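You operate a simulated robot arm through the tools that you are given. There is no shell and no other tool.

Carry out the task below with a simulated robot arm. There is one attempt and no reset: what you move stays moved.

## Task
Fit the green bulb and the orange dome to the tester's base and light it.
Fine: twist the dome to its stop, then set the range printed on the bulb.

Only the result counts: the job must be done as asked and must still hold three seconds after the hand-in. Knocking over, shifting, dropping, spilling or breaking anything else fails it.

## Robot
A 7-joint arm with a two-finger parallel gripper, fixed in place. Base frame: the origin is at the foot of the arm, x ahead of it, y to its left, z up. Units: mm, degrees, N and s.
Its first joint turns from -166.0 to 166.0 degrees. Payload 3.43 kg.
Tool frame: the origin (TCP) lies between the finger pads and is the grasp point; the fingertips stand 30 mm ahead of it; z points along the fingers, y is the line along which they close. Largest opening 94 mm; finger width 28, thickness 10; the body of the gripper, 50 by 96 mm, starts 55 mm behind the TCP.
Orientation is that of the tool frame in the base frame, as a unit quaternion [x, y, z, w]. With the fingers straight down and closing along the base's y, the tool's x points along the base's -x, its y along +y and its z along -z.

## Interface
- The arm moves only by the tool apply_moves. Its argument "plan" is a list of rows, each an object of numbers (a shift or turn left out is 0, a gripper value left out holds the last): "gripper": the opening in per cent of the stroke, from 0 (shut) to 100 (fully open); "dx", "dy", "dz": the shift along the base's x, y, z in mm; "rx", "ry", "rz": the turn, a rotation vector about the base's x, y, z in degrees. In form: [{"gripper": .., "dx": .., "dy": .., "dz": .., "rx": .., "ry": .., "rz": ..}, ...]. A call has 1 to 20 rows; each row is the pose to reach, as a shift and turn from the pose commanded when the call began. A row lasts 0.2 s, in which the tool goes at most 50 mm and 8.6 degrees; a call with a longer step from one row to the next is refused whole, and so is a gripper value outside its range. A pose out of reach is approached as far as the arm can. The call stops where the force on the tool passes 40 N (or 10 N more than at its start, if that is more) or the arm is blocked; 0.2 s more then pass. Each finger travels about 45 mm/s and halts on what it meets, pressing with about 43 N; the grip force reading is that of the motor and also rises with nothing between the fingers. The clock runs only during rows and for 0.2 s after the last one: add rows that repeat a pose to give the fingers time. It gives the time, the measured TCP pose, the force on the tool (base axes), the opening and the grip force at its end, in the units of the frame above (readings bear some noise), with the torque about the TCP (base axes, N m) and any sound that the robot's microphone picked up, and new pictures: "views" is both (left out), scene, wrist or none.
- Cameras (640 x 400 px; columns grow to the right, rows downward): "scene" is fixed at [49.2, -649.4, 1605.7]; the picture's right is [0.40, -0.92, 0.00], its down [-0.64, -0.28, -0.72] and it looks along [0.66, 0.28, -0.70] (base axes); focal length 325 px, centre (320, 200). "wrist" rides on the gripper at [76, 14, -103] in the tool frame; the picture's right is [-0.18, 0.98, 0.00], its down [-0.75, -0.14, -0.64] and it looks along [-0.63, -0.12, 0.77] (tool axes); focal length 243 px, centre (320, 200). There is no depth. A picture from a camera that has moved, and an enlarged one, comes with that camera's place and axes in the base frame and with its lens.
- lift_body(by): slides the trunk up (or, below 0, down) by that many mm; the arm rides with it, the base frame stays. It gives what a move gives, with no picture.
- enlarge(camera, box): a new picture of the part [left, top, right, bottom] of that camera's present view, enlarged. No time passes.
- finish_job(): hands the job in; it is judged then, once.

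Places have to be worked out from the pictures, the camera data and where the tool is seen. Open the gripper and draw the arm clear of the work before you hand the job in, unless the task says otherwise.

The tools are called after "Emit:" as a command line: name --argument value ..., lists and objects as JSON in quotes. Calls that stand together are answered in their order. apply_moves: Moves the arm, as the interface text tells. Its arguments: {"type":"object","properties":{"plan":{"type":"array"},"views":{"type":"string","enum":["both","scene","wrist","none"]}},"required":["plan"]} The other tools are called the same way: lift_body (by) slides the trunk up or down; enlarge (camera, box) takes an enlarged picture of a part of a camera's view; finish_job () hands the job in.

At the start:

```text
clock: 0.0
ee_pos: [397.9, -325.6, 1153.4]
orientation: [0.0, 1.0, 0.0, 0.0]
contact_force: [-0.4, -0.7, 0.4]
wrist_torque: [-0.01, -0.02, -0.02]
opening: 93.9
grasp_force: 0.0
trunk travel left (down, up): [-475.0, 135.0]
```

scene: 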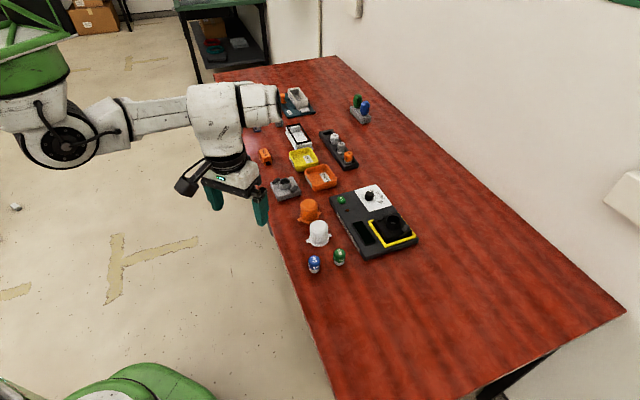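
wrist: 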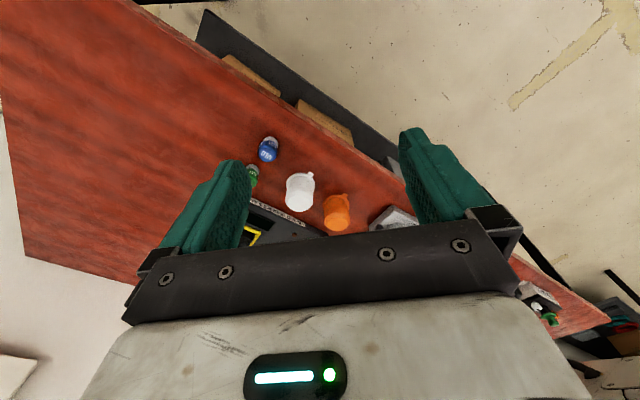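

The scene shows the tester (black base with yellow-framed socket, a white dial panel and a green button), with domes (orange, white) and bulbs (blue, green) beside it. I take enlarged views to see details first.

Emit:
enlarge --camera "scene" --box '[290, 170, 430, 280]'

Emit:
enlarge --camera "scene" --box '[240, 80, 400, 200]'

Emit:
enlarge --camera "wrist" --box '[230, 120, 390, 240]'

```text
3.64 times, centred on (360, 225) of scene
camera zoom: at [49.2, -649.4, 1605.7], right [0.4, -0.92, 0.0], down [-0.64, -0.28, -0.72], along [0.66, 0.28, -0.7], focal length 1180 px, centre (174, 109)
```

zoom: 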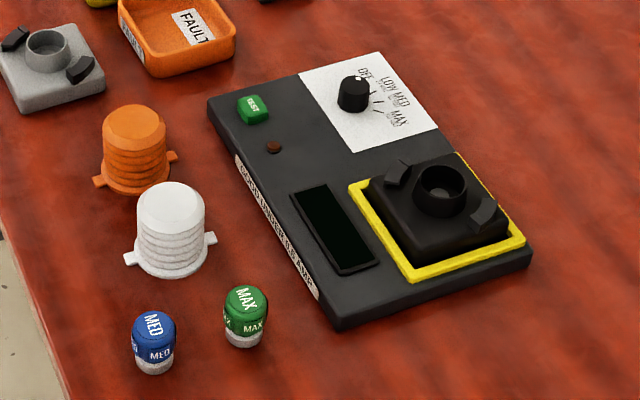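

```text
3.33 times, centred on (320, 140) of scene
camera zoom: at [49.2, -649.4, 1605.7], right [0.4, -0.92, 0.0], down [-0.64, -0.28, -0.72], along [0.66, 0.28, -0.7], focal length 1082 px, centre (320, 400)
```

zoom: 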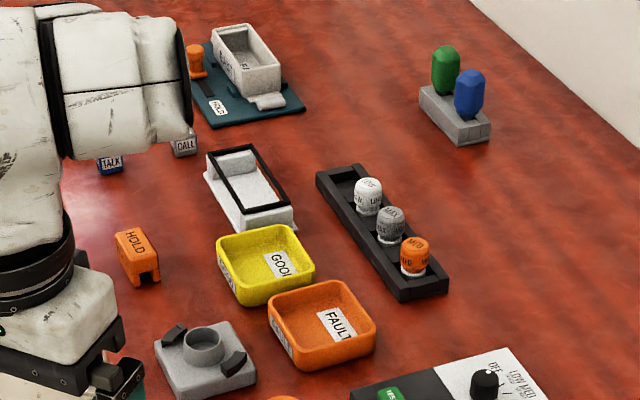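

```text
3.33 times, centred on (310, 180) of wrist
camera zoom: at [322.4, -311.8, 1257.3], right [0.18, 0.98, 0.0], down [0.75, -0.14, 0.64], along [0.63, -0.12, -0.77], focal length 809 px, centre (353, 267)
```

zoom: 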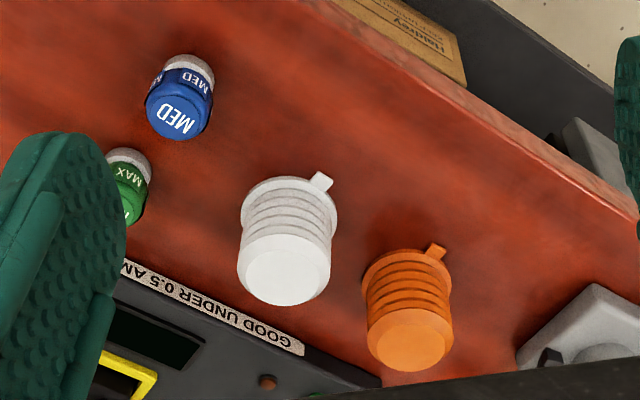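

The green bulb is labelled MAX, and the dial has OFF/LOW/MED/MAX positions. By triangulation the table is at about z≈830, green bulb ≈(565,-493), orange dome ≈(680,-346), socket ≈(728,-600), dial ≈(828,-497), TEST button ≈(776,-418). I move to look from nearer with the wrist camera.

Emit:
apply_moves --plan '[{"dx": 0, "dy": -40, "dz": -25}, {"dx": 0, "dy": -80, "dz": -50}, {"dx": 0, "dy": -120, "dz": -75}, {"dx": 0, "dy": -150, "dz": -100}, {"dx": 0, "dy": -150, "dz": -100}]'

```text
clock: 1.2
ee_pos: [397.5, -476.2, 1054.9]
orientation: [-0.001, 1.0, 0.001, -0.001]
contact_force: [-0.5, 0.0, -0.6]
wrist_torque: [-0.02, 0.02, -0.01]
opening: 94.1
grasp_force: 0.1
trunk travel left (down, up): [-475.0, 135.0]
camera wrist: at [321.6, -462.9, 1157.0], right [0.18, 0.98, 0.0], down [0.75, -0.14, 0.64], along [0.63, -0.12, -0.77], focal length 243 px, centre (320, 200)
```

scene: 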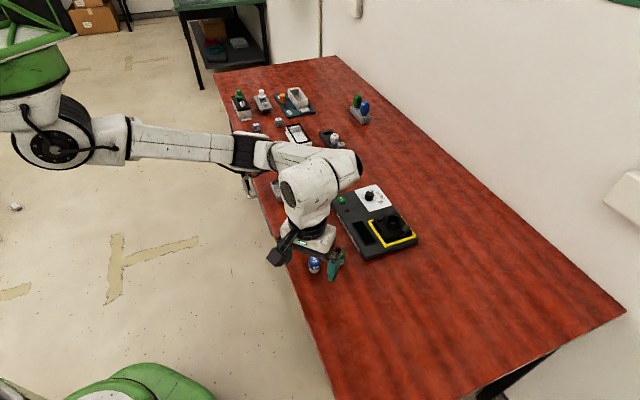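
wrist: 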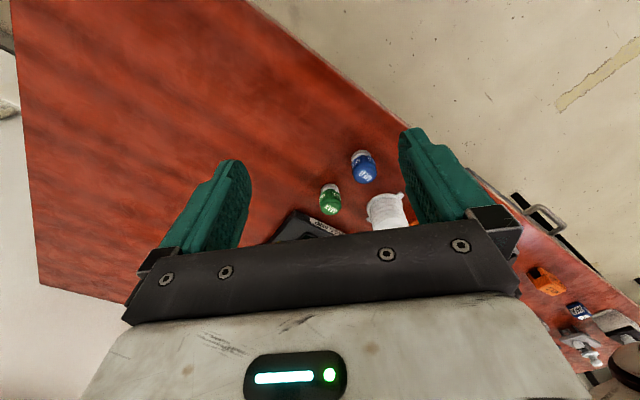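

The green bulb is in view of the wrist camera at about (566,-493), in agreement with the scene estimate. I enlarge both views of it.

Emit:
enlarge --camera "wrist" --box '[280, 140, 420, 240]'

Emit:
enlarge --camera "scene" --box '[330, 170, 430, 270]'

```text
4.00 times, centred on (350, 190) of wrist
camera zoom: at [321.6, -462.9, 1157.0], right [0.18, 0.98, 0.0], down [0.75, -0.14, 0.64], along [0.63, -0.12, -0.77], focal length 970 px, centre (200, 240)
```

zoom: 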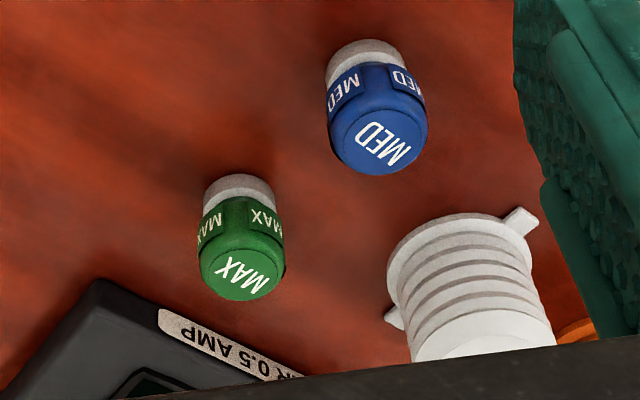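

```text
4.00 times, centred on (380, 220) of scene
camera zoom: at [49.2, -649.4, 1605.7], right [0.4, -0.92, 0.0], down [-0.64, -0.28, -0.72], along [0.66, 0.28, -0.7], focal length 1298 px, centre (80, 120)
```

zoom: 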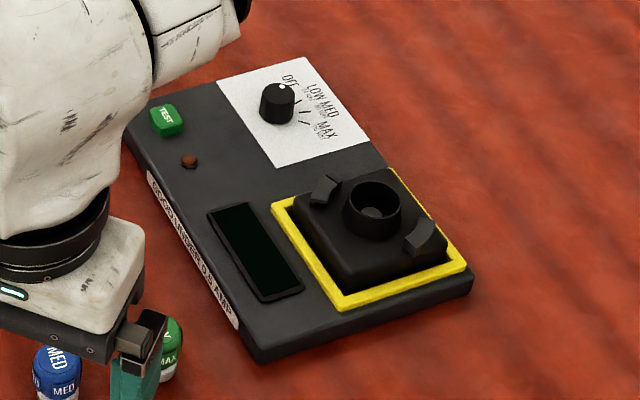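

The green bulb clearly reads MAX on top and sides. Next I move the wrist camera to look at the tester's socket and its bayonet hooks closely.

Emit:
apply_moves --plan '[{"dx": 40, "dy": -20}, {"dx": 80, "dy": -40}, {"dx": 120, "dy": -60}, {"dx": 160, "dy": -80}, {"dx": 180, "dy": -95}, {"dx": 180, "dy": -95}]' --views "wrist"

Emit:
enlarge --camera "wrist" --box '[250, 130, 410, 230]'

```text
clock: 2.6
ee_pos: [575.7, -569.1, 1056.5]
orientation: [0.001, 1.0, 0.0, -0.001]
contact_force: [-0.6, -1.0, -1.0]
wrist_torque: [-0.02, 0.0, -0.04]
opening: 94.0
grasp_force: 0.0
trunk travel left (down, up): [-475.0, 135.0]
camera wrist: at [500.2, -556.6, 1159.2], right [0.19, 0.98, 0.0], down [0.75, -0.14, 0.64], along [0.63, -0.12, -0.77], focal length 243 px, centre (320, 200)
```

wrist: 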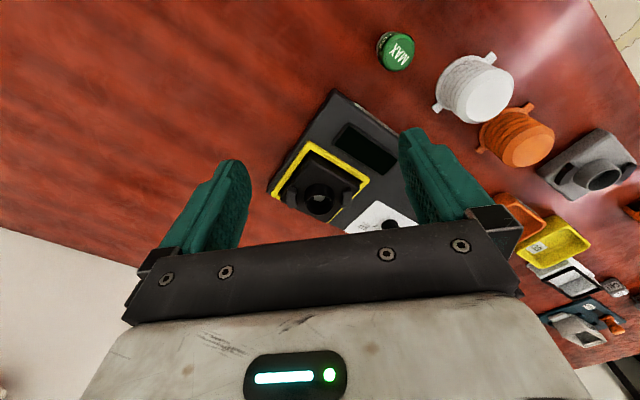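

```text
4.00 times, centred on (330, 180) of wrist
camera zoom: at [500.2, -556.6, 1159.2], right [0.19, 0.98, 0.0], down [0.75, -0.14, 0.64], along [0.63, -0.12, -0.77], focal length 970 px, centre (280, 280)
```

zoom: 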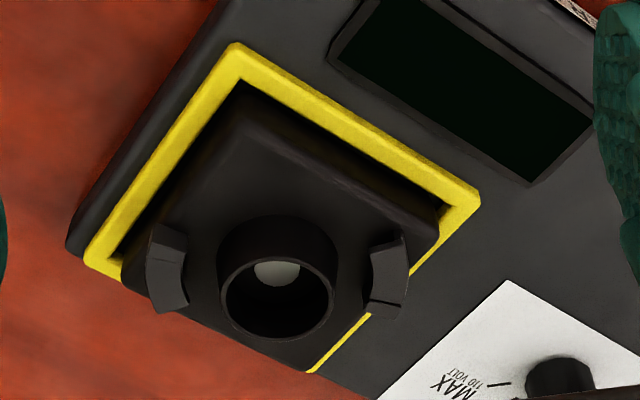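

The socket has a ring with a contact inside and two bayonet hooks on either side. I move to a top-down view over the socket to locate it precisely and see which way the hooks open.

Emit:
apply_moves --plan '[{"dx": 45, "dy": -8, "dz": -10}, {"dx": 90, "dy": -16, "dz": -20}, {"dx": 135, "dy": -24, "dz": -30}, {"dx": 180, "dy": -30, "dz": -40}, {"dx": 195, "dy": -35, "dz": -50}, {"dx": 195, "dy": -35, "dz": -50}, {"dx": 195, "dy": -35, "dz": -50}]' --views "both"

Emit:
enlarge --camera "wrist" --box '[240, 0, 400, 100]'

```text
clock: 4.2
ee_pos: [745.4, -565.2, 1002.2]
orientation: [0.0, 1.0, 0.0, -0.001]
contact_force: [0.0, -0.1, -0.6]
wrist_torque: [-0.03, 0.01, -0.02]
opening: 94.1
grasp_force: 0.0
out of reach, approached as far as the arm can: row 3, 4, 5, 6, 7
trunk travel left (down, up): [-475.0, 135.0]
camera wrist: at [669.2, -552.1, 1104.8], right [0.19, 0.98, 0.0], down [0.75, -0.14, 0.64], along [0.63, -0.12, -0.77], focal length 243 px, centre (320, 200)
```

scene: 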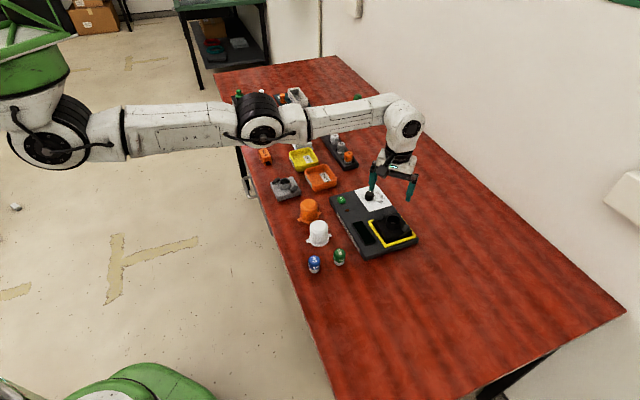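
wrist: 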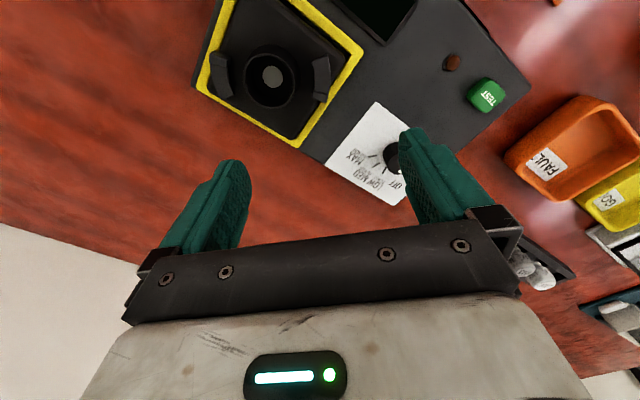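

```text
4.00 times, centred on (320, 50) of wrist
camera zoom: at [669.2, -552.1, 1104.8], right [0.19, 0.98, 0.0], down [0.75, -0.14, 0.64], along [0.63, -0.12, -0.77], focal length 970 px, centre (320, 800)
```

zoom: 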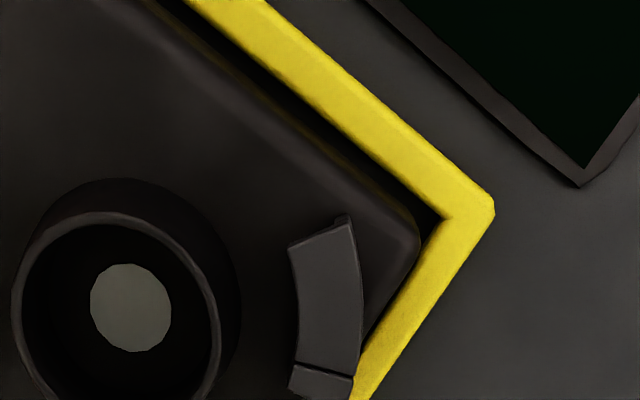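

The arm reported its reach limit here at (745,-565), so I'll likely need a trunk change later. I look closer at the hooks and dial from this view.

Emit:
enlarge --camera "wrist" --box '[190, 20, 350, 120]'

Emit:
enlarge --camera "wrist" --box '[310, 90, 430, 210]'

Emit:
enlarge --camera "scene" --box '[290, 170, 430, 280]'

```text
4.00 times, centred on (270, 70) of wrist
camera zoom: at [669.2, -552.1, 1104.8], right [0.19, 0.98, 0.0], down [0.75, -0.14, 0.64], along [0.63, -0.12, -0.77], focal length 970 px, centre (520, 720)
```

zoom: 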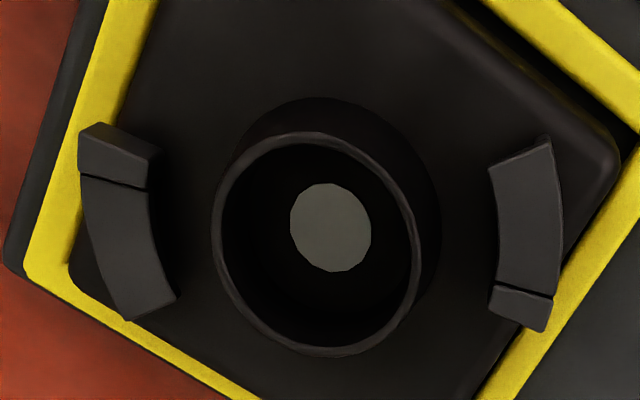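

```text
3.33 times, centred on (370, 150) of wrist
camera zoom: at [669.2, -552.1, 1104.8], right [0.19, 0.98, 0.0], down [0.75, -0.14, 0.64], along [0.63, -0.12, -0.77], focal length 809 px, centre (153, 367)
```

zoom: 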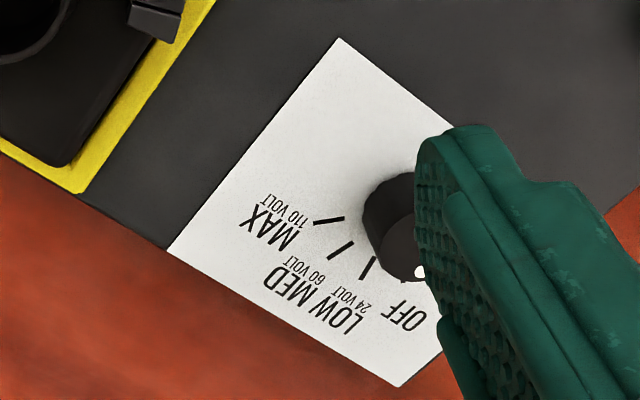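

```text
3.64 times, centred on (360, 225) of scene
camera zoom: at [49.2, -649.4, 1605.7], right [0.4, -0.92, 0.0], down [-0.64, -0.28, -0.72], along [0.66, 0.28, -0.7], focal length 1180 px, centre (174, 109)
```

zoom: 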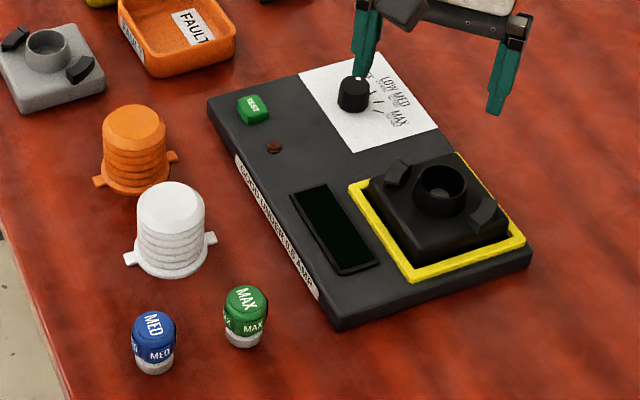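

Triangulating between the wrist views gives: socket ring top ≈(708,-597,912), table ≈852, green bulb ≈(555,-491) with its top ≈894; the hooks' stop posts are at their clockwise ends, so the dome twists clockwise (rz negative). The reach was exceeded at this trunk height, so I retract and raise the arm before lowering the trunk.

Emit:
apply_moves --plan '[{"dx": -40, "dy": 20, "dz": 20}, {"dx": -80, "dy": 40, "dz": 45}, {"dx": -120, "dy": 60, "dz": 75}, {"dx": -160, "dy": 80, "dz": 105}, {"dx": -200, "dy": 100, "dz": 130}, {"dx": -218, "dy": 110, "dz": 160}, {"dx": -218, "dy": 110, "dz": 160}]' --views "scene"

```text
refused: row 2 steps farther than a row can; nothing moved
```

One step exceeded 50 mm; I shorten the steps and send the same retreat again.

Emit:
apply_moves --plan '[{"dx": -32, "dy": 16, "dz": 24}, {"dx": -64, "dy": 32, "dz": 48}, {"dx": -96, "dy": 48, "dz": 72}, {"dx": -128, "dy": 64, "dz": 96}, {"dx": -160, "dy": 80, "dz": 120}, {"dx": -192, "dy": 96, "dz": 144}, {"dx": -218, "dy": 110, "dz": 160}, {"dx": -218, "dy": 110, "dz": 160}]' --views "scene"

```text
clock: 6.0
ee_pos: [529.1, -452.8, 1161.1]
orientation: [0.0, 1.0, 0.0, 0.001]
contact_force: [-0.3, -0.5, -0.1]
wrist_torque: [0.0, 0.01, -0.03]
opening: 93.9
grasp_force: 0.0
trunk travel left (down, up): [-475.0, 135.0]
```

scene: 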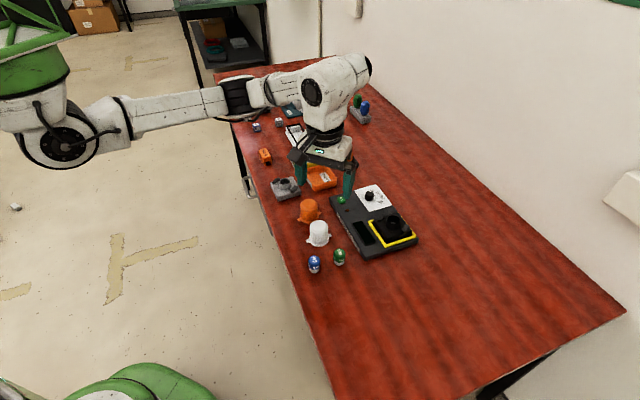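

The retreat worked; the tool is at (529,-453,1161). I lower the trunk by 150 mm, which should bring the tool to about z 1011, still clear of everything.

Emit:
lift_body --by -150

```text
clock: 7.8
ee_pos: [529.1, -454.1, 1011.8]
orientation: [0.001, 1.0, 0.0, 0.0]
contact_force: [0.1, -0.1, -0.6]
wrist_torque: [-0.03, 0.02, -0.01]
opening: 93.9
grasp_force: 0.1
trunk travel left (down, up): [-325.0, 285.0]
```

Trunk is down 150 mm and the tool is at z 1012. I test the reach by moving over toward the dial (estimated ≈(800,-500)), staying well above the tester.

Emit:
apply_moves --plan '[{"dx": 44, "dy": -6}, {"dx": 88, "dy": -12}, {"dx": 132, "dy": -18}, {"dx": 176, "dy": -24}, {"dx": 220, "dy": -30}, {"dx": 250, "dy": -36}, {"dx": 250, "dy": -36}, {"dx": 250, "dy": -36}]' --views "both"

Emit:
enlarge --camera "wrist" --box '[240, 80, 400, 230]'

Emit:
enlarge --camera "wrist" --box '[150, 0, 310, 100]'

```text
clock: 9.6
ee_pos: [778.5, -491.9, 1009.3]
orientation: [0.001, 1.0, 0.0, 0.0]
contact_force: [-0.1, 0.1, 0.0]
wrist_torque: [-0.01, 0.0, 0.0]
opening: 94.0
grasp_force: 0.2
trunk travel left (down, up): [-325.0, 285.0]
camera wrist: at [703.8, -477.8, 1113.4], right [0.19, 0.98, 0.0], down [0.75, -0.14, 0.64], along [0.63, -0.12, -0.77], focal length 243 px, centre (320, 200)
```

scene: 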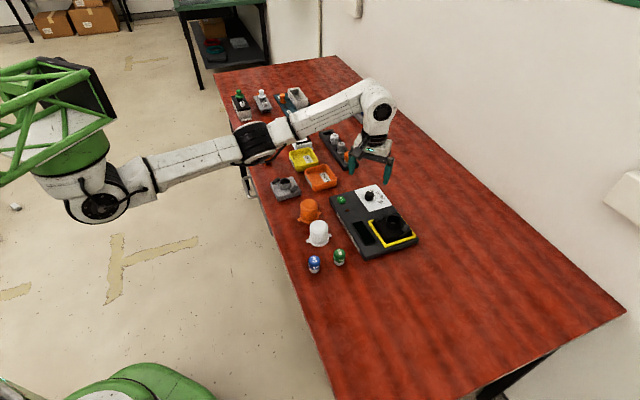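
wrist: 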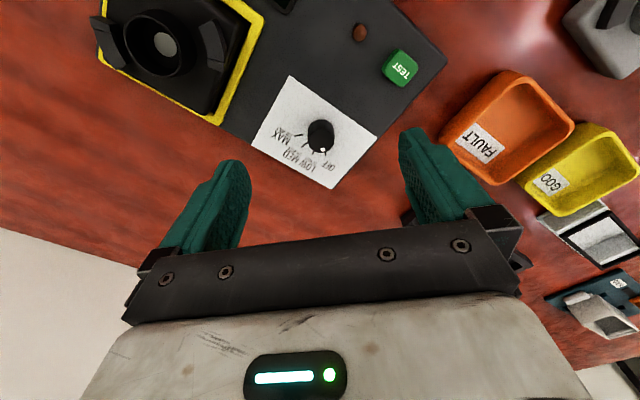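

```text
2.67 times, centred on (320, 155) of wrist
camera zoom: at [703.8, -477.8, 1113.4], right [0.19, 0.98, 0.0], down [0.75, -0.14, 0.64], along [0.63, -0.12, -0.77], focal length 647 px, centre (320, 320)
```

zoom: 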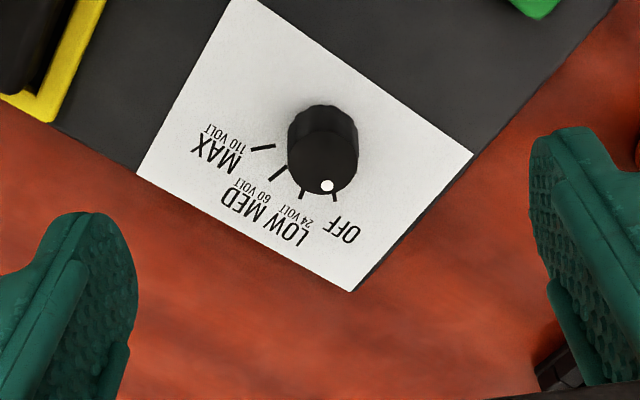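

```text
4.00 times, centred on (230, 50) of wrist
camera zoom: at [703.8, -477.8, 1113.4], right [0.19, 0.98, 0.0], down [0.75, -0.14, 0.64], along [0.63, -0.12, -0.77], focal length 970 px, centre (680, 800)
```

zoom: 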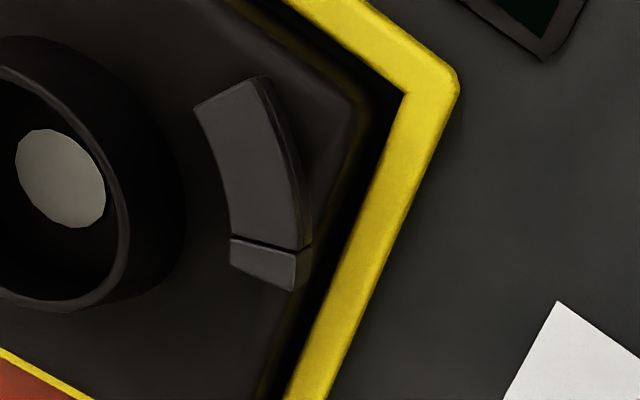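

The arm reaches the dial now; the knob's white dot points at OFF, and MAX is about 90° clockwise of it. I now go above the green bulb (≈(555,-491)) to measure it before grasping.

Emit:
apply_moves --plan '[{"dx": -45, "dz": 0, "gripper": 80}, {"dx": -90, "dz": 0, "gripper": 75}, {"dx": -135, "dz": 0, "gripper": 70}, {"dx": -180, "dz": -10}, {"dx": -224, "dz": -25}, {"dx": -224, "dz": -40}, {"dx": -224, "dz": -40}]' --views "both"

Emit:
enlarge --camera "wrist" --box '[240, 60, 400, 160]'

```text
clock: 11.2
ee_pos: [554.8, -487.2, 971.9]
orientation: [0.0, 1.0, 0.0, 0.0]
contact_force: [-0.6, -0.3, 0.6]
wrist_torque: [-0.01, 0.02, 0.0]
opening: 66.0
grasp_force: 0.1
trunk travel left (down, up): [-325.0, 285.0]
camera wrist: at [479.5, -474.8, 1075.1], right [0.18, 0.98, 0.0], down [0.75, -0.14, 0.64], along [0.63, -0.12, -0.77], focal length 243 px, centre (320, 200)
```

scene: 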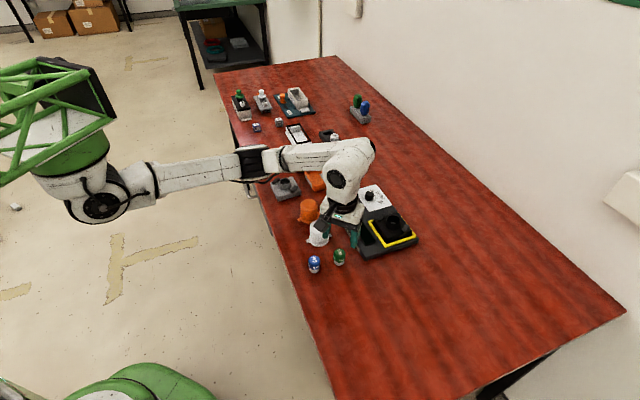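
wrist: 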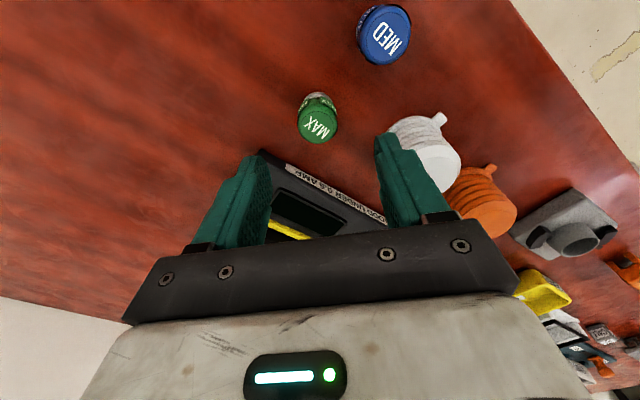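

```text
4.00 times, centred on (320, 110) of wrist
camera zoom: at [479.5, -474.8, 1075.1], right [0.18, 0.98, 0.0], down [0.75, -0.14, 0.64], along [0.63, -0.12, -0.77], focal length 970 px, centre (320, 560)
```

zoom: 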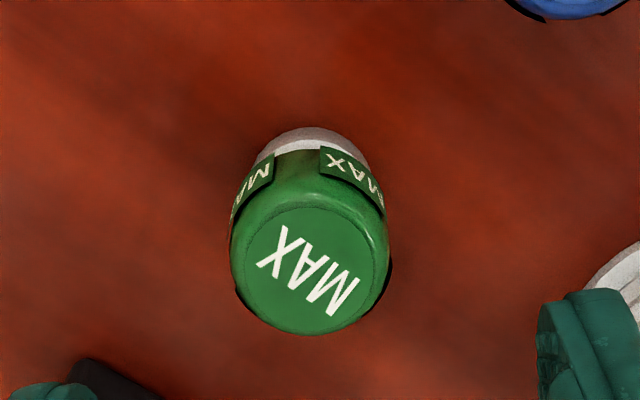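

From this close view the bulb's top centre is at ≈(555,-490.5), about 32 mm in diameter, lined up with the tool within ~2 mm. I descend so the fingertips overlap only the top ~20 mm of the bulb (TCP z≈905), leaving its lower part free to enter the socket ring.

Emit:
apply_moves --plan '[{"dy": -1, "dz": -20, "gripper": 65}, {"dy": -1.5, "dz": -40}, {"dy": -1.5, "dz": -55}, {"dy": -1.5, "dz": -62}, {"dy": -1.5, "dz": -66}, {"dy": -1.5, "dz": -66}]' --views "both"

Emit:
enlarge --camera "wrist" --box '[200, 90, 440, 240]'

Emit:
enlarge --camera "scene" --box '[290, 200, 400, 280]'

```text
clock: 12.6
ee_pos: [556.4, -491.7, 905.4]
orientation: [0.0, 1.0, 0.0, 0.0]
contact_force: [0.3, -0.5, 0.8]
wrist_torque: [-0.02, -0.02, 0.0]
opening: 61.0
grasp_force: 0.1
trunk travel left (down, up): [-325.0, 285.0]
camera wrist: at [479.7, -477.4, 1007.7], right [0.19, 0.98, 0.0], down [0.75, -0.14, 0.64], along [0.63, -0.12, -0.77], focal length 243 px, centre (320, 200)
```

scene: 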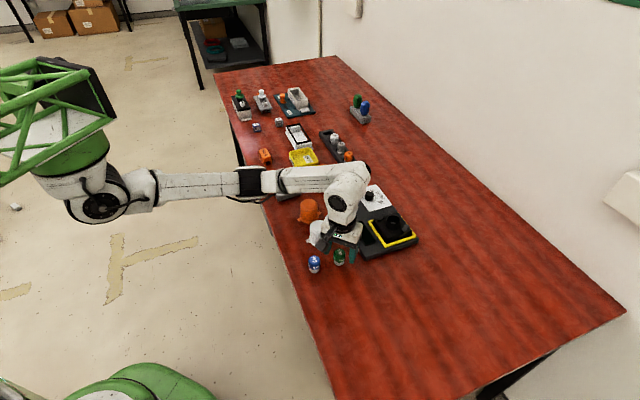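
wrist: 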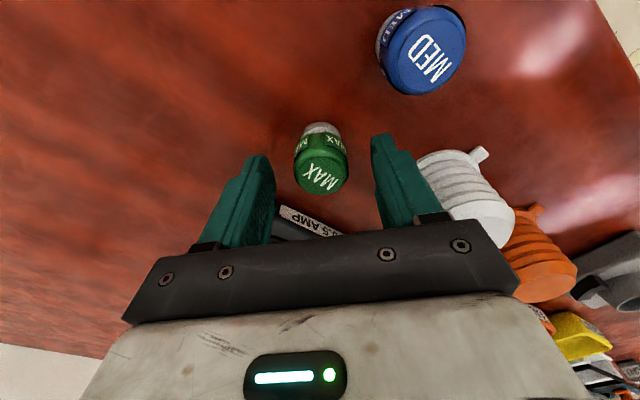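

```text
2.67 times, centred on (320, 165) of wrist
camera zoom: at [479.7, -477.4, 1007.7], right [0.19, 0.98, 0.0], down [0.75, -0.14, 0.64], along [0.63, -0.12, -0.77], focal length 647 px, centre (320, 293)
```

zoom: 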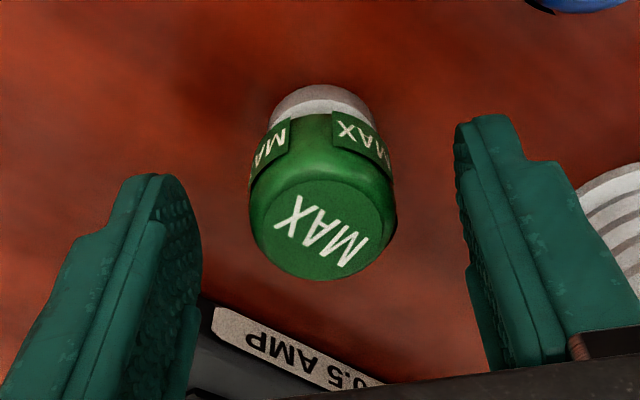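

```text
5.00 times, centred on (345, 240) of scene
camera zoom: at [49.2, -649.4, 1605.7], right [0.4, -0.92, 0.0], down [-0.64, -0.28, -0.72], along [0.66, 0.28, -0.7], focal length 1623 px, centre (195, 0)
```

zoom: 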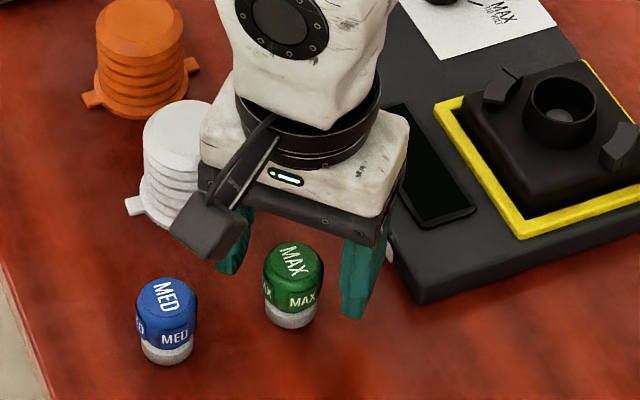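

The bulb's top sits about 10 mm below the TCP and centred between the fingers, with the tips about 20 mm down its side. I close the gripper on it.

Emit:
apply_moves --plan '[{"gripper": 20}, {"gripper": 20}, {"gripper": 20}, {"gripper": 20}, {"gripper": 20}]' --views "both"

Emit:
enlarge --camera "wrist" --box '[200, 90, 440, 240]'

```text
clock: 13.8
ee_pos: [555.4, -490.4, 904.8]
orientation: [0.0, 1.0, 0.0, 0.001]
contact_force: [-0.6, 0.0, 0.1]
wrist_torque: [0.03, 0.06, -0.01]
opening: 29.4
grasp_force: 43.8
trunk travel left (down, up): [-325.0, 285.0]
camera wrist: at [479.8, -477.4, 1007.8], right [0.18, 0.98, 0.0], down [0.75, -0.14, 0.64], along [0.63, -0.12, -0.77], focal length 243 px, centre (320, 200)
```

scene: 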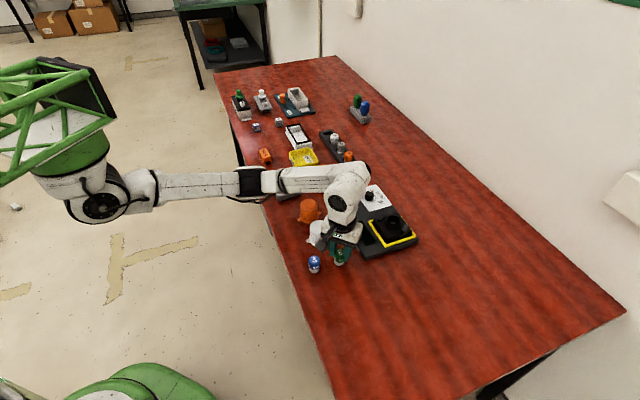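
wrist: 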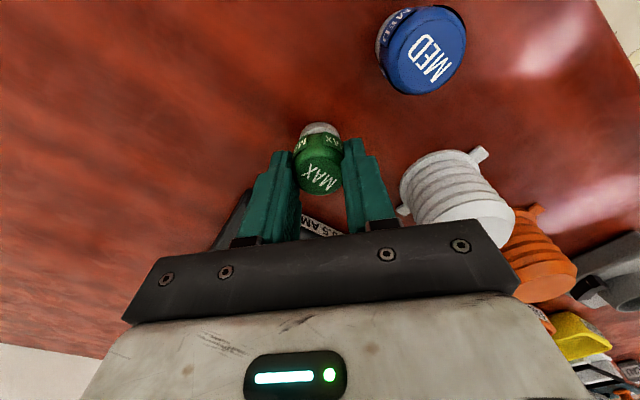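

```text
2.67 times, centred on (320, 165) of wrist
camera zoom: at [479.8, -477.4, 1007.8], right [0.18, 0.98, 0.0], down [0.75, -0.14, 0.64], along [0.63, -0.12, -0.77], focal length 647 px, centre (320, 293)
```

zoom: 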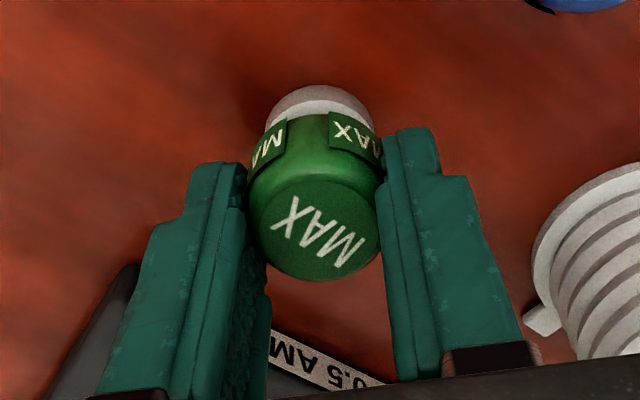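

Gripped with 43.8 N at 29.4 mm. I lift the bulb 105 mm and then check that it came along.

Emit:
apply_moves --plan '[{"dz": 15}, {"dz": 40}, {"dz": 70}, {"dz": 95}, {"dz": 105}, {"dz": 105}]' --views "wrist"

```text
clock: 15.2
ee_pos: [555.2, -492.2, 1010.6]
orientation: [0.0, 1.0, -0.001, 0.0]
contact_force: [-0.5, 0.0, 0.1]
wrist_torque: [0.01, 0.02, -0.01]
opening: 29.3
grasp_force: 43.0
trunk travel left (down, up): [-325.0, 285.0]
camera wrist: at [480.0, -477.7, 1113.5], right [0.18, 0.98, 0.0], down [0.75, -0.14, 0.64], along [0.63, -0.12, -0.77], focal length 243 px, centre (320, 200)
```

wrist: 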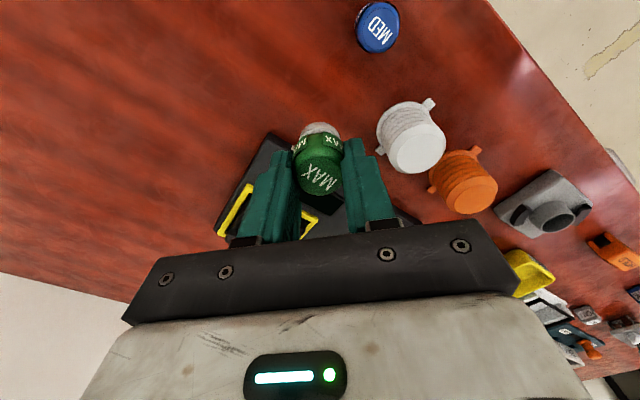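

The bulb is held firmly. I carry it to above the socket at (707,-596.5), staying at z 1010, and look.

Emit:
apply_moves --plan '[{"dx": 38, "dy": -26}, {"dx": 76, "dy": -52}, {"dx": 114, "dy": -79}, {"dx": 140, "dy": -97}, {"dx": 151.5, "dy": -105.5}, {"dx": 151.5, "dy": -105.5}, {"dx": 151.5, "dy": -105.5}]' --views "both"

Emit:
enlarge --camera "wrist" --box '[230, 70, 410, 190]'

Emit:
enlarge --camera "scene" --box '[340, 150, 440, 260]'

```text
clock: 16.8
ee_pos: [699.4, -595.9, 1015.1]
orientation: [0.007, 1.0, -0.006, 0.005]
contact_force: [-0.3, -0.7, -0.4]
wrist_torque: [0.01, 0.0, 0.0]
opening: 29.0
grasp_force: 42.9
out of reach, approached as far as the arm can: row 5
trunk travel left (down, up): [-325.0, 285.0]
camera wrist: at [623.5, -580.3, 1116.7], right [0.2, 0.98, -0.01], down [0.74, -0.14, 0.65], along [0.64, -0.14, -0.76], focal length 243 px, centre (320, 200)
```

scene: 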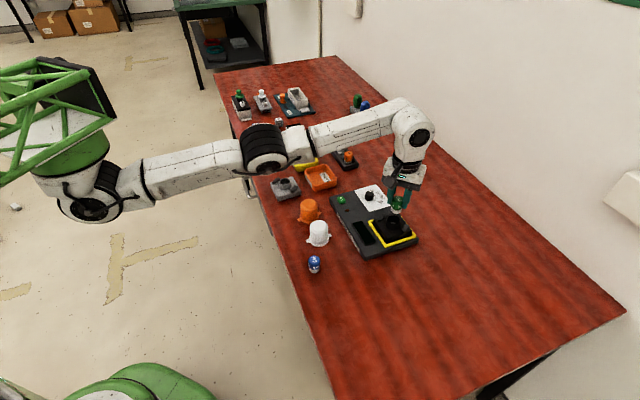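
wrist: 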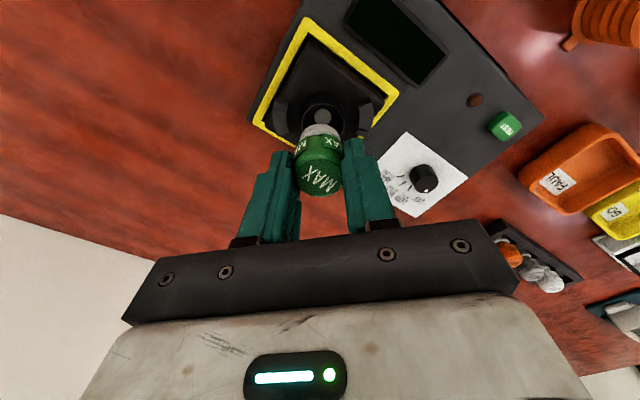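

```text
3.33 times, centred on (320, 130) of wrist
camera zoom: at [623.5, -580.3, 1116.7], right [0.2, 0.98, -0.01], down [0.74, -0.14, 0.65], along [0.64, -0.14, -0.76], focal length 809 px, centre (320, 433)
```

zoom: 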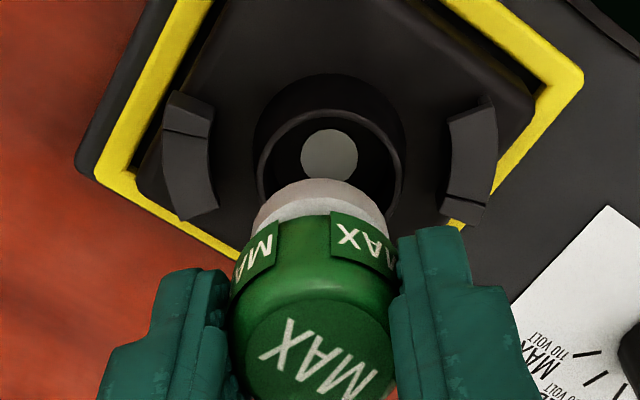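

```text
3.64 times, centred on (390, 205) of scene
camera zoom: at [49.2, -649.4, 1605.7], right [0.4, -0.92, 0.0], down [-0.64, -0.28, -0.72], along [0.66, 0.28, -0.7], focal length 1180 px, centre (66, 182)
```

zoom: 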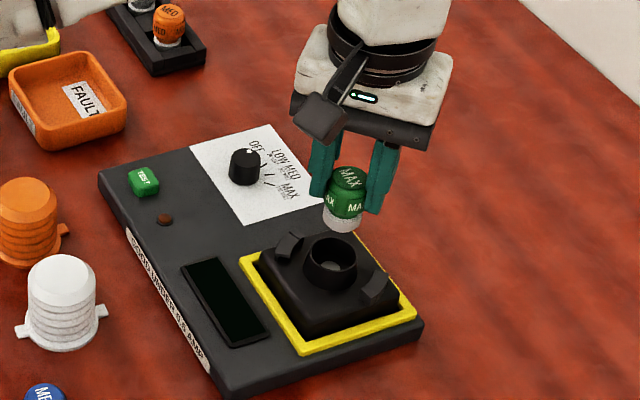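

The arm flagged row 5 as out of reach and the pose reads about 8 mm short with a slight tilt. I hold still a moment and read the pose again before deciding on trunk height.

Emit:
apply_moves --plan '[{"dx": 0}, {"dx": 0}]' --views "none"

```text
clock: 17.4
ee_pos: [700.7, -595.7, 1014.5]
orientation: [0.007, 1.0, -0.006, 0.004]
contact_force: [-0.8, -1.0, 0.2]
wrist_torque: [-0.03, 0.01, 0.01]
opening: 28.9
grasp_force: 43.2
trunk travel left (down, up): [-325.0, 285.0]
```

Holding still, the tool stays at (700.5,-596,1014.5), so the reach is limited here; comparing limits at both trunk heights suggests the shoulder is now below the best level. I retract slightly, so that I can then raise the trunk by 90 mm and come back lower with the arm.

Emit:
apply_moves --plan '[{"dx": -15, "dy": 12, "rx": 0.7, "ry": 0.5, "rz": 0.8}, {"dx": -35, "dy": 25, "rx": 0.7, "ry": 0.5, "rz": 0.8}, {"dx": -35, "dy": 25, "rx": 0.7, "ry": 0.5, "rz": 0.8}]' --views "none"

Emit:
lift_body --by 90

```text
clock: 18.1
ee_pos: [671.9, -569.6, 1009.4]
orientation: [-0.007, 1.0, 0.006, -0.006]
contact_force: [0.6, 0.1, 0.6]
wrist_torque: [-0.01, 0.02, 0.0]
opening: 29.2
grasp_force: 42.8
trunk travel left (down, up): [-325.0, 285.0]
```

```text
clock: 19.4
ee_pos: [671.4, -569.4, 1101.1]
orientation: [-0.007, 1.0, 0.006, -0.004]
contact_force: [0.2, -0.1, 0.2]
wrist_torque: [0.0, 0.01, 0.01]
opening: 29.2
grasp_force: 42.7
trunk travel left (down, up): [-415.0, 195.0]
```

The orientation correction showed the command had been exact; I undo that small rotation. Trunk is up 90 mm; now I go to (707,-597,1000) again.

Emit:
apply_moves --plan '[{"dz": -30, "rx": -0.7, "ry": -0.5, "rz": -0.8}, {"dx": 10, "dy": -8, "dz": -60, "rx": -0.7, "ry": -0.5, "rz": -0.8}, {"dx": 25, "dy": -20, "dz": -90, "rx": -0.7, "ry": -0.5, "rz": -0.8}, {"dx": 35.5, "dy": -26, "dz": -100, "rx": -0.7, "ry": -0.5, "rz": -0.8}, {"dx": 35.5, "dy": -26, "dz": -100, "rx": -0.7, "ry": -0.5, "rz": -0.8}, {"dx": 35.5, "dy": -26, "dz": -100, "rx": -0.7, "ry": -0.5, "rz": -0.8}]' --views "wrist"

Emit:
enlarge --camera "wrist" --box '[230, 70, 410, 190]'

```text
clock: 20.8
ee_pos: [706.2, -594.6, 1000.2]
orientation: [0.001, 1.0, 0.0, 0.0]
contact_force: [0.7, 0.4, -0.8]
wrist_torque: [0.0, -0.01, -0.02]
opening: 29.4
grasp_force: 42.8
trunk travel left (down, up): [-415.0, 195.0]
camera wrist: at [630.5, -581.2, 1103.2], right [0.19, 0.98, 0.0], down [0.75, -0.14, 0.64], along [0.63, -0.12, -0.77], focal length 243 px, centre (320, 200)
```

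wrist: 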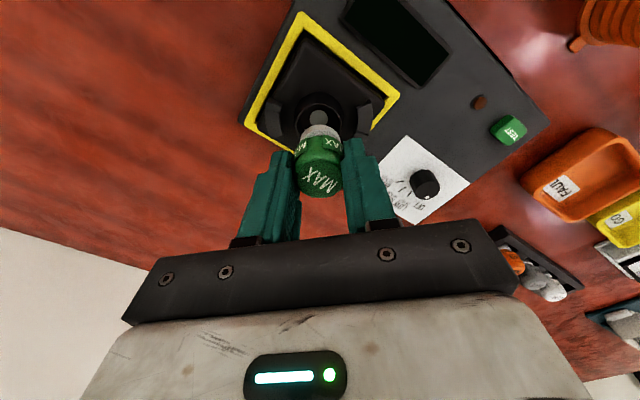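

```text
3.33 times, centred on (320, 130) of wrist
camera zoom: at [630.5, -581.2, 1103.2], right [0.19, 0.98, 0.0], down [0.75, -0.14, 0.64], along [0.63, -0.12, -0.77], focal length 809 px, centre (320, 433)
```

zoom: 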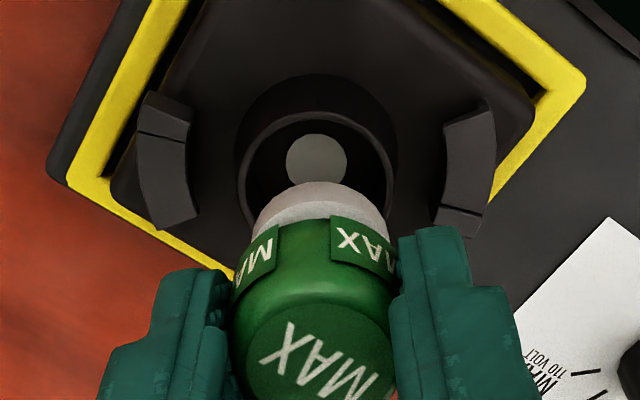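

The target is reached without tilt now. I enlarge the ring and bulb area more to measure the alignment precisely.

Emit:
enlarge --camera "wrist" --box '[270, 80, 366, 140]'

```text
6.67 times, centred on (318, 110) of wrist
camera zoom: at [630.5, -581.2, 1103.2], right [0.19, 0.98, 0.0], down [0.75, -0.14, 0.64], along [0.63, -0.12, -0.77], focal length 1618 px, centre (333, 800)
```

zoom: 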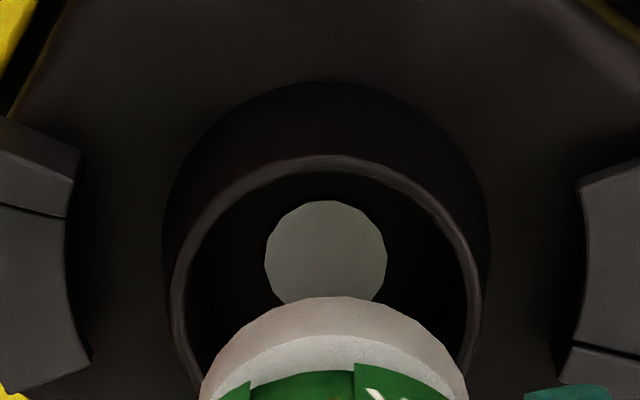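

Ring axis appears about 2–3 mm ahead (+x) and ~1 mm toward -y of the tool axis. I correct by (+2,-1.3) and descend to just above the ring (TCP z≈972, bulb bottom ≈920) to compare bulb and ring at nearly equal depth.

Emit:
apply_moves --plan '[{"dx": 2, "dy": -1.3, "dz": -8}, {"dx": 2, "dy": -1.3, "dz": -16}, {"dx": 2, "dy": -1.3, "dz": -24}, {"dx": 2, "dy": -1.3, "dz": -28}, {"dx": 2, "dy": -1.3, "dz": -28}]' --views "both"

Emit:
enlarge --camera "wrist" --box '[260, 90, 380, 165]'

Emit:
enlarge --camera "scene" --box '[370, 185, 430, 245]'

```text
clock: 22.0
ee_pos: [708.8, -596.5, 972.9]
orientation: [0.002, 1.0, 0.0, 0.0]
contact_force: [0.2, -0.1, -0.3]
wrist_torque: [-0.01, -0.01, 0.03]
opening: 29.3
grasp_force: 42.9
trunk travel left (down, up): [-415.0, 195.0]
camera wrist: at [632.7, -583.3, 1075.5], right [0.18, 0.98, 0.0], down [0.75, -0.14, 0.64], along [0.63, -0.12, -0.77], focal length 243 px, centre (320, 200)
```

scene: 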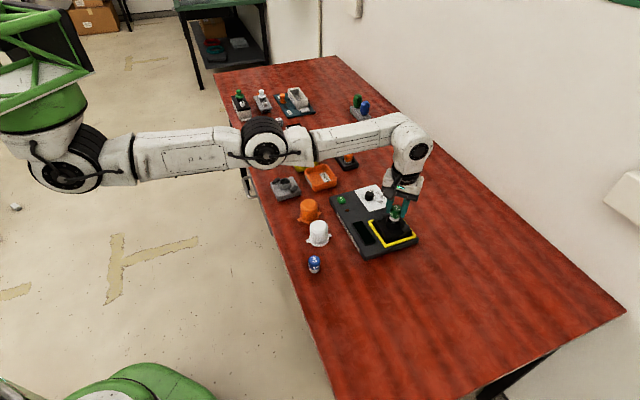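
wrist: 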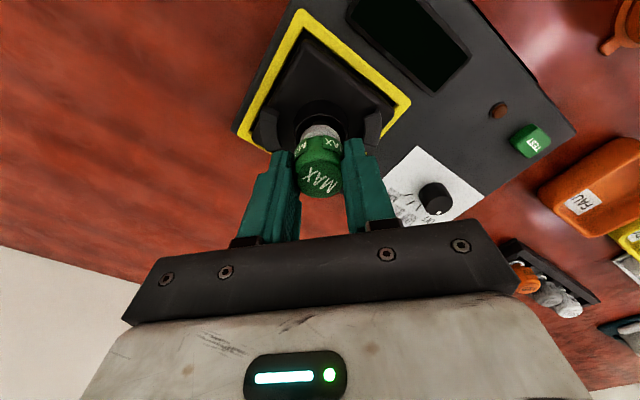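

```text
5.33 times, centred on (320, 128) of wrist
camera zoom: at [632.7, -583.3, 1075.5], right [0.18, 0.98, 0.0], down [0.75, -0.14, 0.64], along [0.63, -0.12, -0.77], focal length 1294 px, centre (320, 587)
```

zoom: 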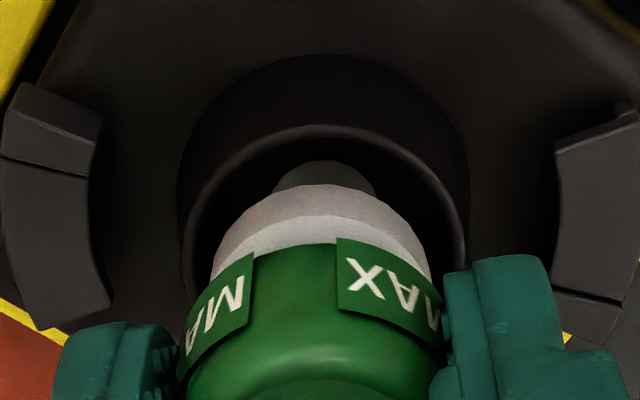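

```text
6.67 times, centred on (400, 215) of scene
camera zoom: at [49.2, -649.4, 1605.7], right [0.4, -0.92, 0.0], down [-0.64, -0.28, -0.72], along [0.66, 0.28, -0.7], focal length 2164 px, centre (-213, 100)
```

zoom: 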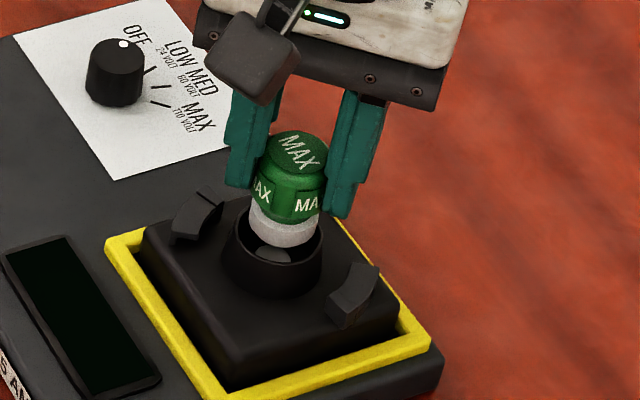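

The scene view shows the bulb just above the ring. I enlarge it more to check for any offset, since it seems a few mm to the right of the ring there.

Emit:
enlarge --camera "scene" --box '[388, 200, 418, 230]'

Emit:
enlarge --camera "wrist" --box '[284, 100, 356, 145]'

```text
13.33 times, centred on (403, 215) of scene
camera zoom: at [49.2, -649.4, 1605.7], right [0.4, -0.92, 0.0], down [-0.64, -0.28, -0.72], along [0.66, 0.28, -0.7], focal length 4327 px, centre (-787, 0)
```

zoom: 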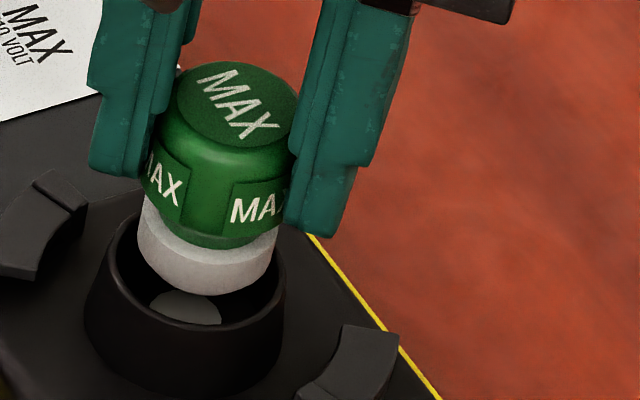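

```text
8.89 times, centred on (320, 122) of wrist
camera zoom: at [632.7, -583.3, 1075.5], right [0.18, 0.98, 0.0], down [0.75, -0.14, 0.64], along [0.63, -0.12, -0.77], focal length 2157 px, centre (320, 889)
```

zoom: 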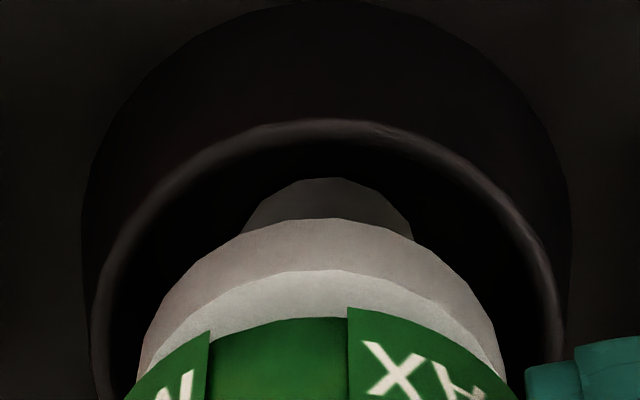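

Combining both views: the bulb bottom is ~4 mm above the ring and about 1.5 mm too far in +x, 0.5 mm too far in -y. I correct that and descend slowly 15 mm into the ring, watching the force.

Emit:
apply_moves --plan '[{"dx": -1.3, "dy": 0.6, "dz": 0}, {"dx": -1.3, "dy": 0.6, "dz": -2}, {"dx": -1.3, "dy": 0.6, "dz": -4}, {"dx": -1.3, "dy": 0.6, "dz": -6}, {"dx": -1.3, "dy": 0.6, "dz": -8}, {"dx": -1.3, "dy": 0.6, "dz": -10}, {"dx": -1.3, "dy": 0.6, "dz": -12}, {"dx": -1.3, "dy": 0.6, "dz": -14}, {"dx": -1.3, "dy": 0.6, "dz": -14}]' --views "both"

Emit:
enlarge --camera "scene" --box '[388, 200, 418, 230]'

Emit:
enlarge --camera "wrist" --box '[260, 90, 380, 165]'

```text
clock: 24.0
ee_pos: [707.4, -596.0, 957.9]
orientation: [0.001, 1.0, 0.0, 0.001]
contact_force: [0.9, -0.4, -1.0]
wrist_torque: [0.01, -0.01, 0.02]
opening: 29.4
grasp_force: 43.1
trunk travel left (down, up): [-415.0, 195.0]
camera wrist: at [631.7, -582.5, 1061.2], right [0.19, 0.98, 0.0], down [0.75, -0.14, 0.64], along [0.63, -0.12, -0.77], focal length 243 px, centre (320, 200)
```

scene: 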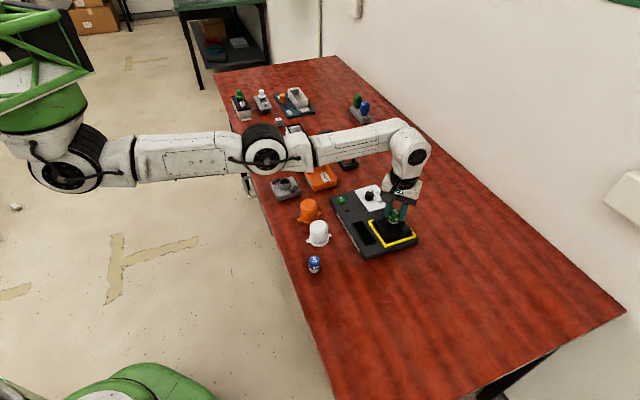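
wrist: 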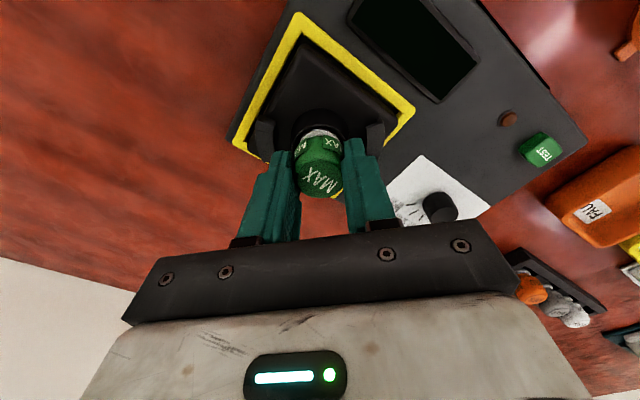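

```text
13.33 times, centred on (403, 215) of scene
camera zoom: at [49.2, -649.4, 1605.7], right [0.4, -0.92, 0.0], down [-0.64, -0.28, -0.72], along [0.66, 0.28, -0.7], focal length 4327 px, centre (-787, 0)
```

zoom: 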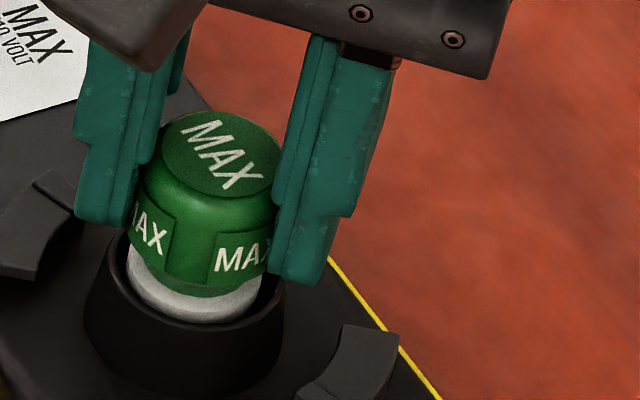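

```text
5.33 times, centred on (320, 128) of wrist
camera zoom: at [631.7, -582.5, 1061.2], right [0.19, 0.98, 0.0], down [0.75, -0.14, 0.64], along [0.63, -0.12, -0.77], focal length 1294 px, centre (320, 587)
```

zoom: 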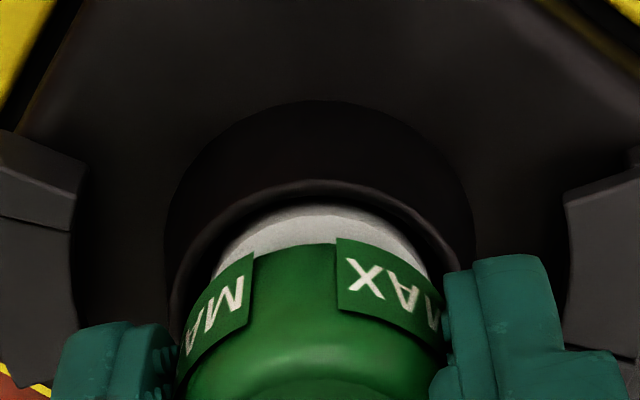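

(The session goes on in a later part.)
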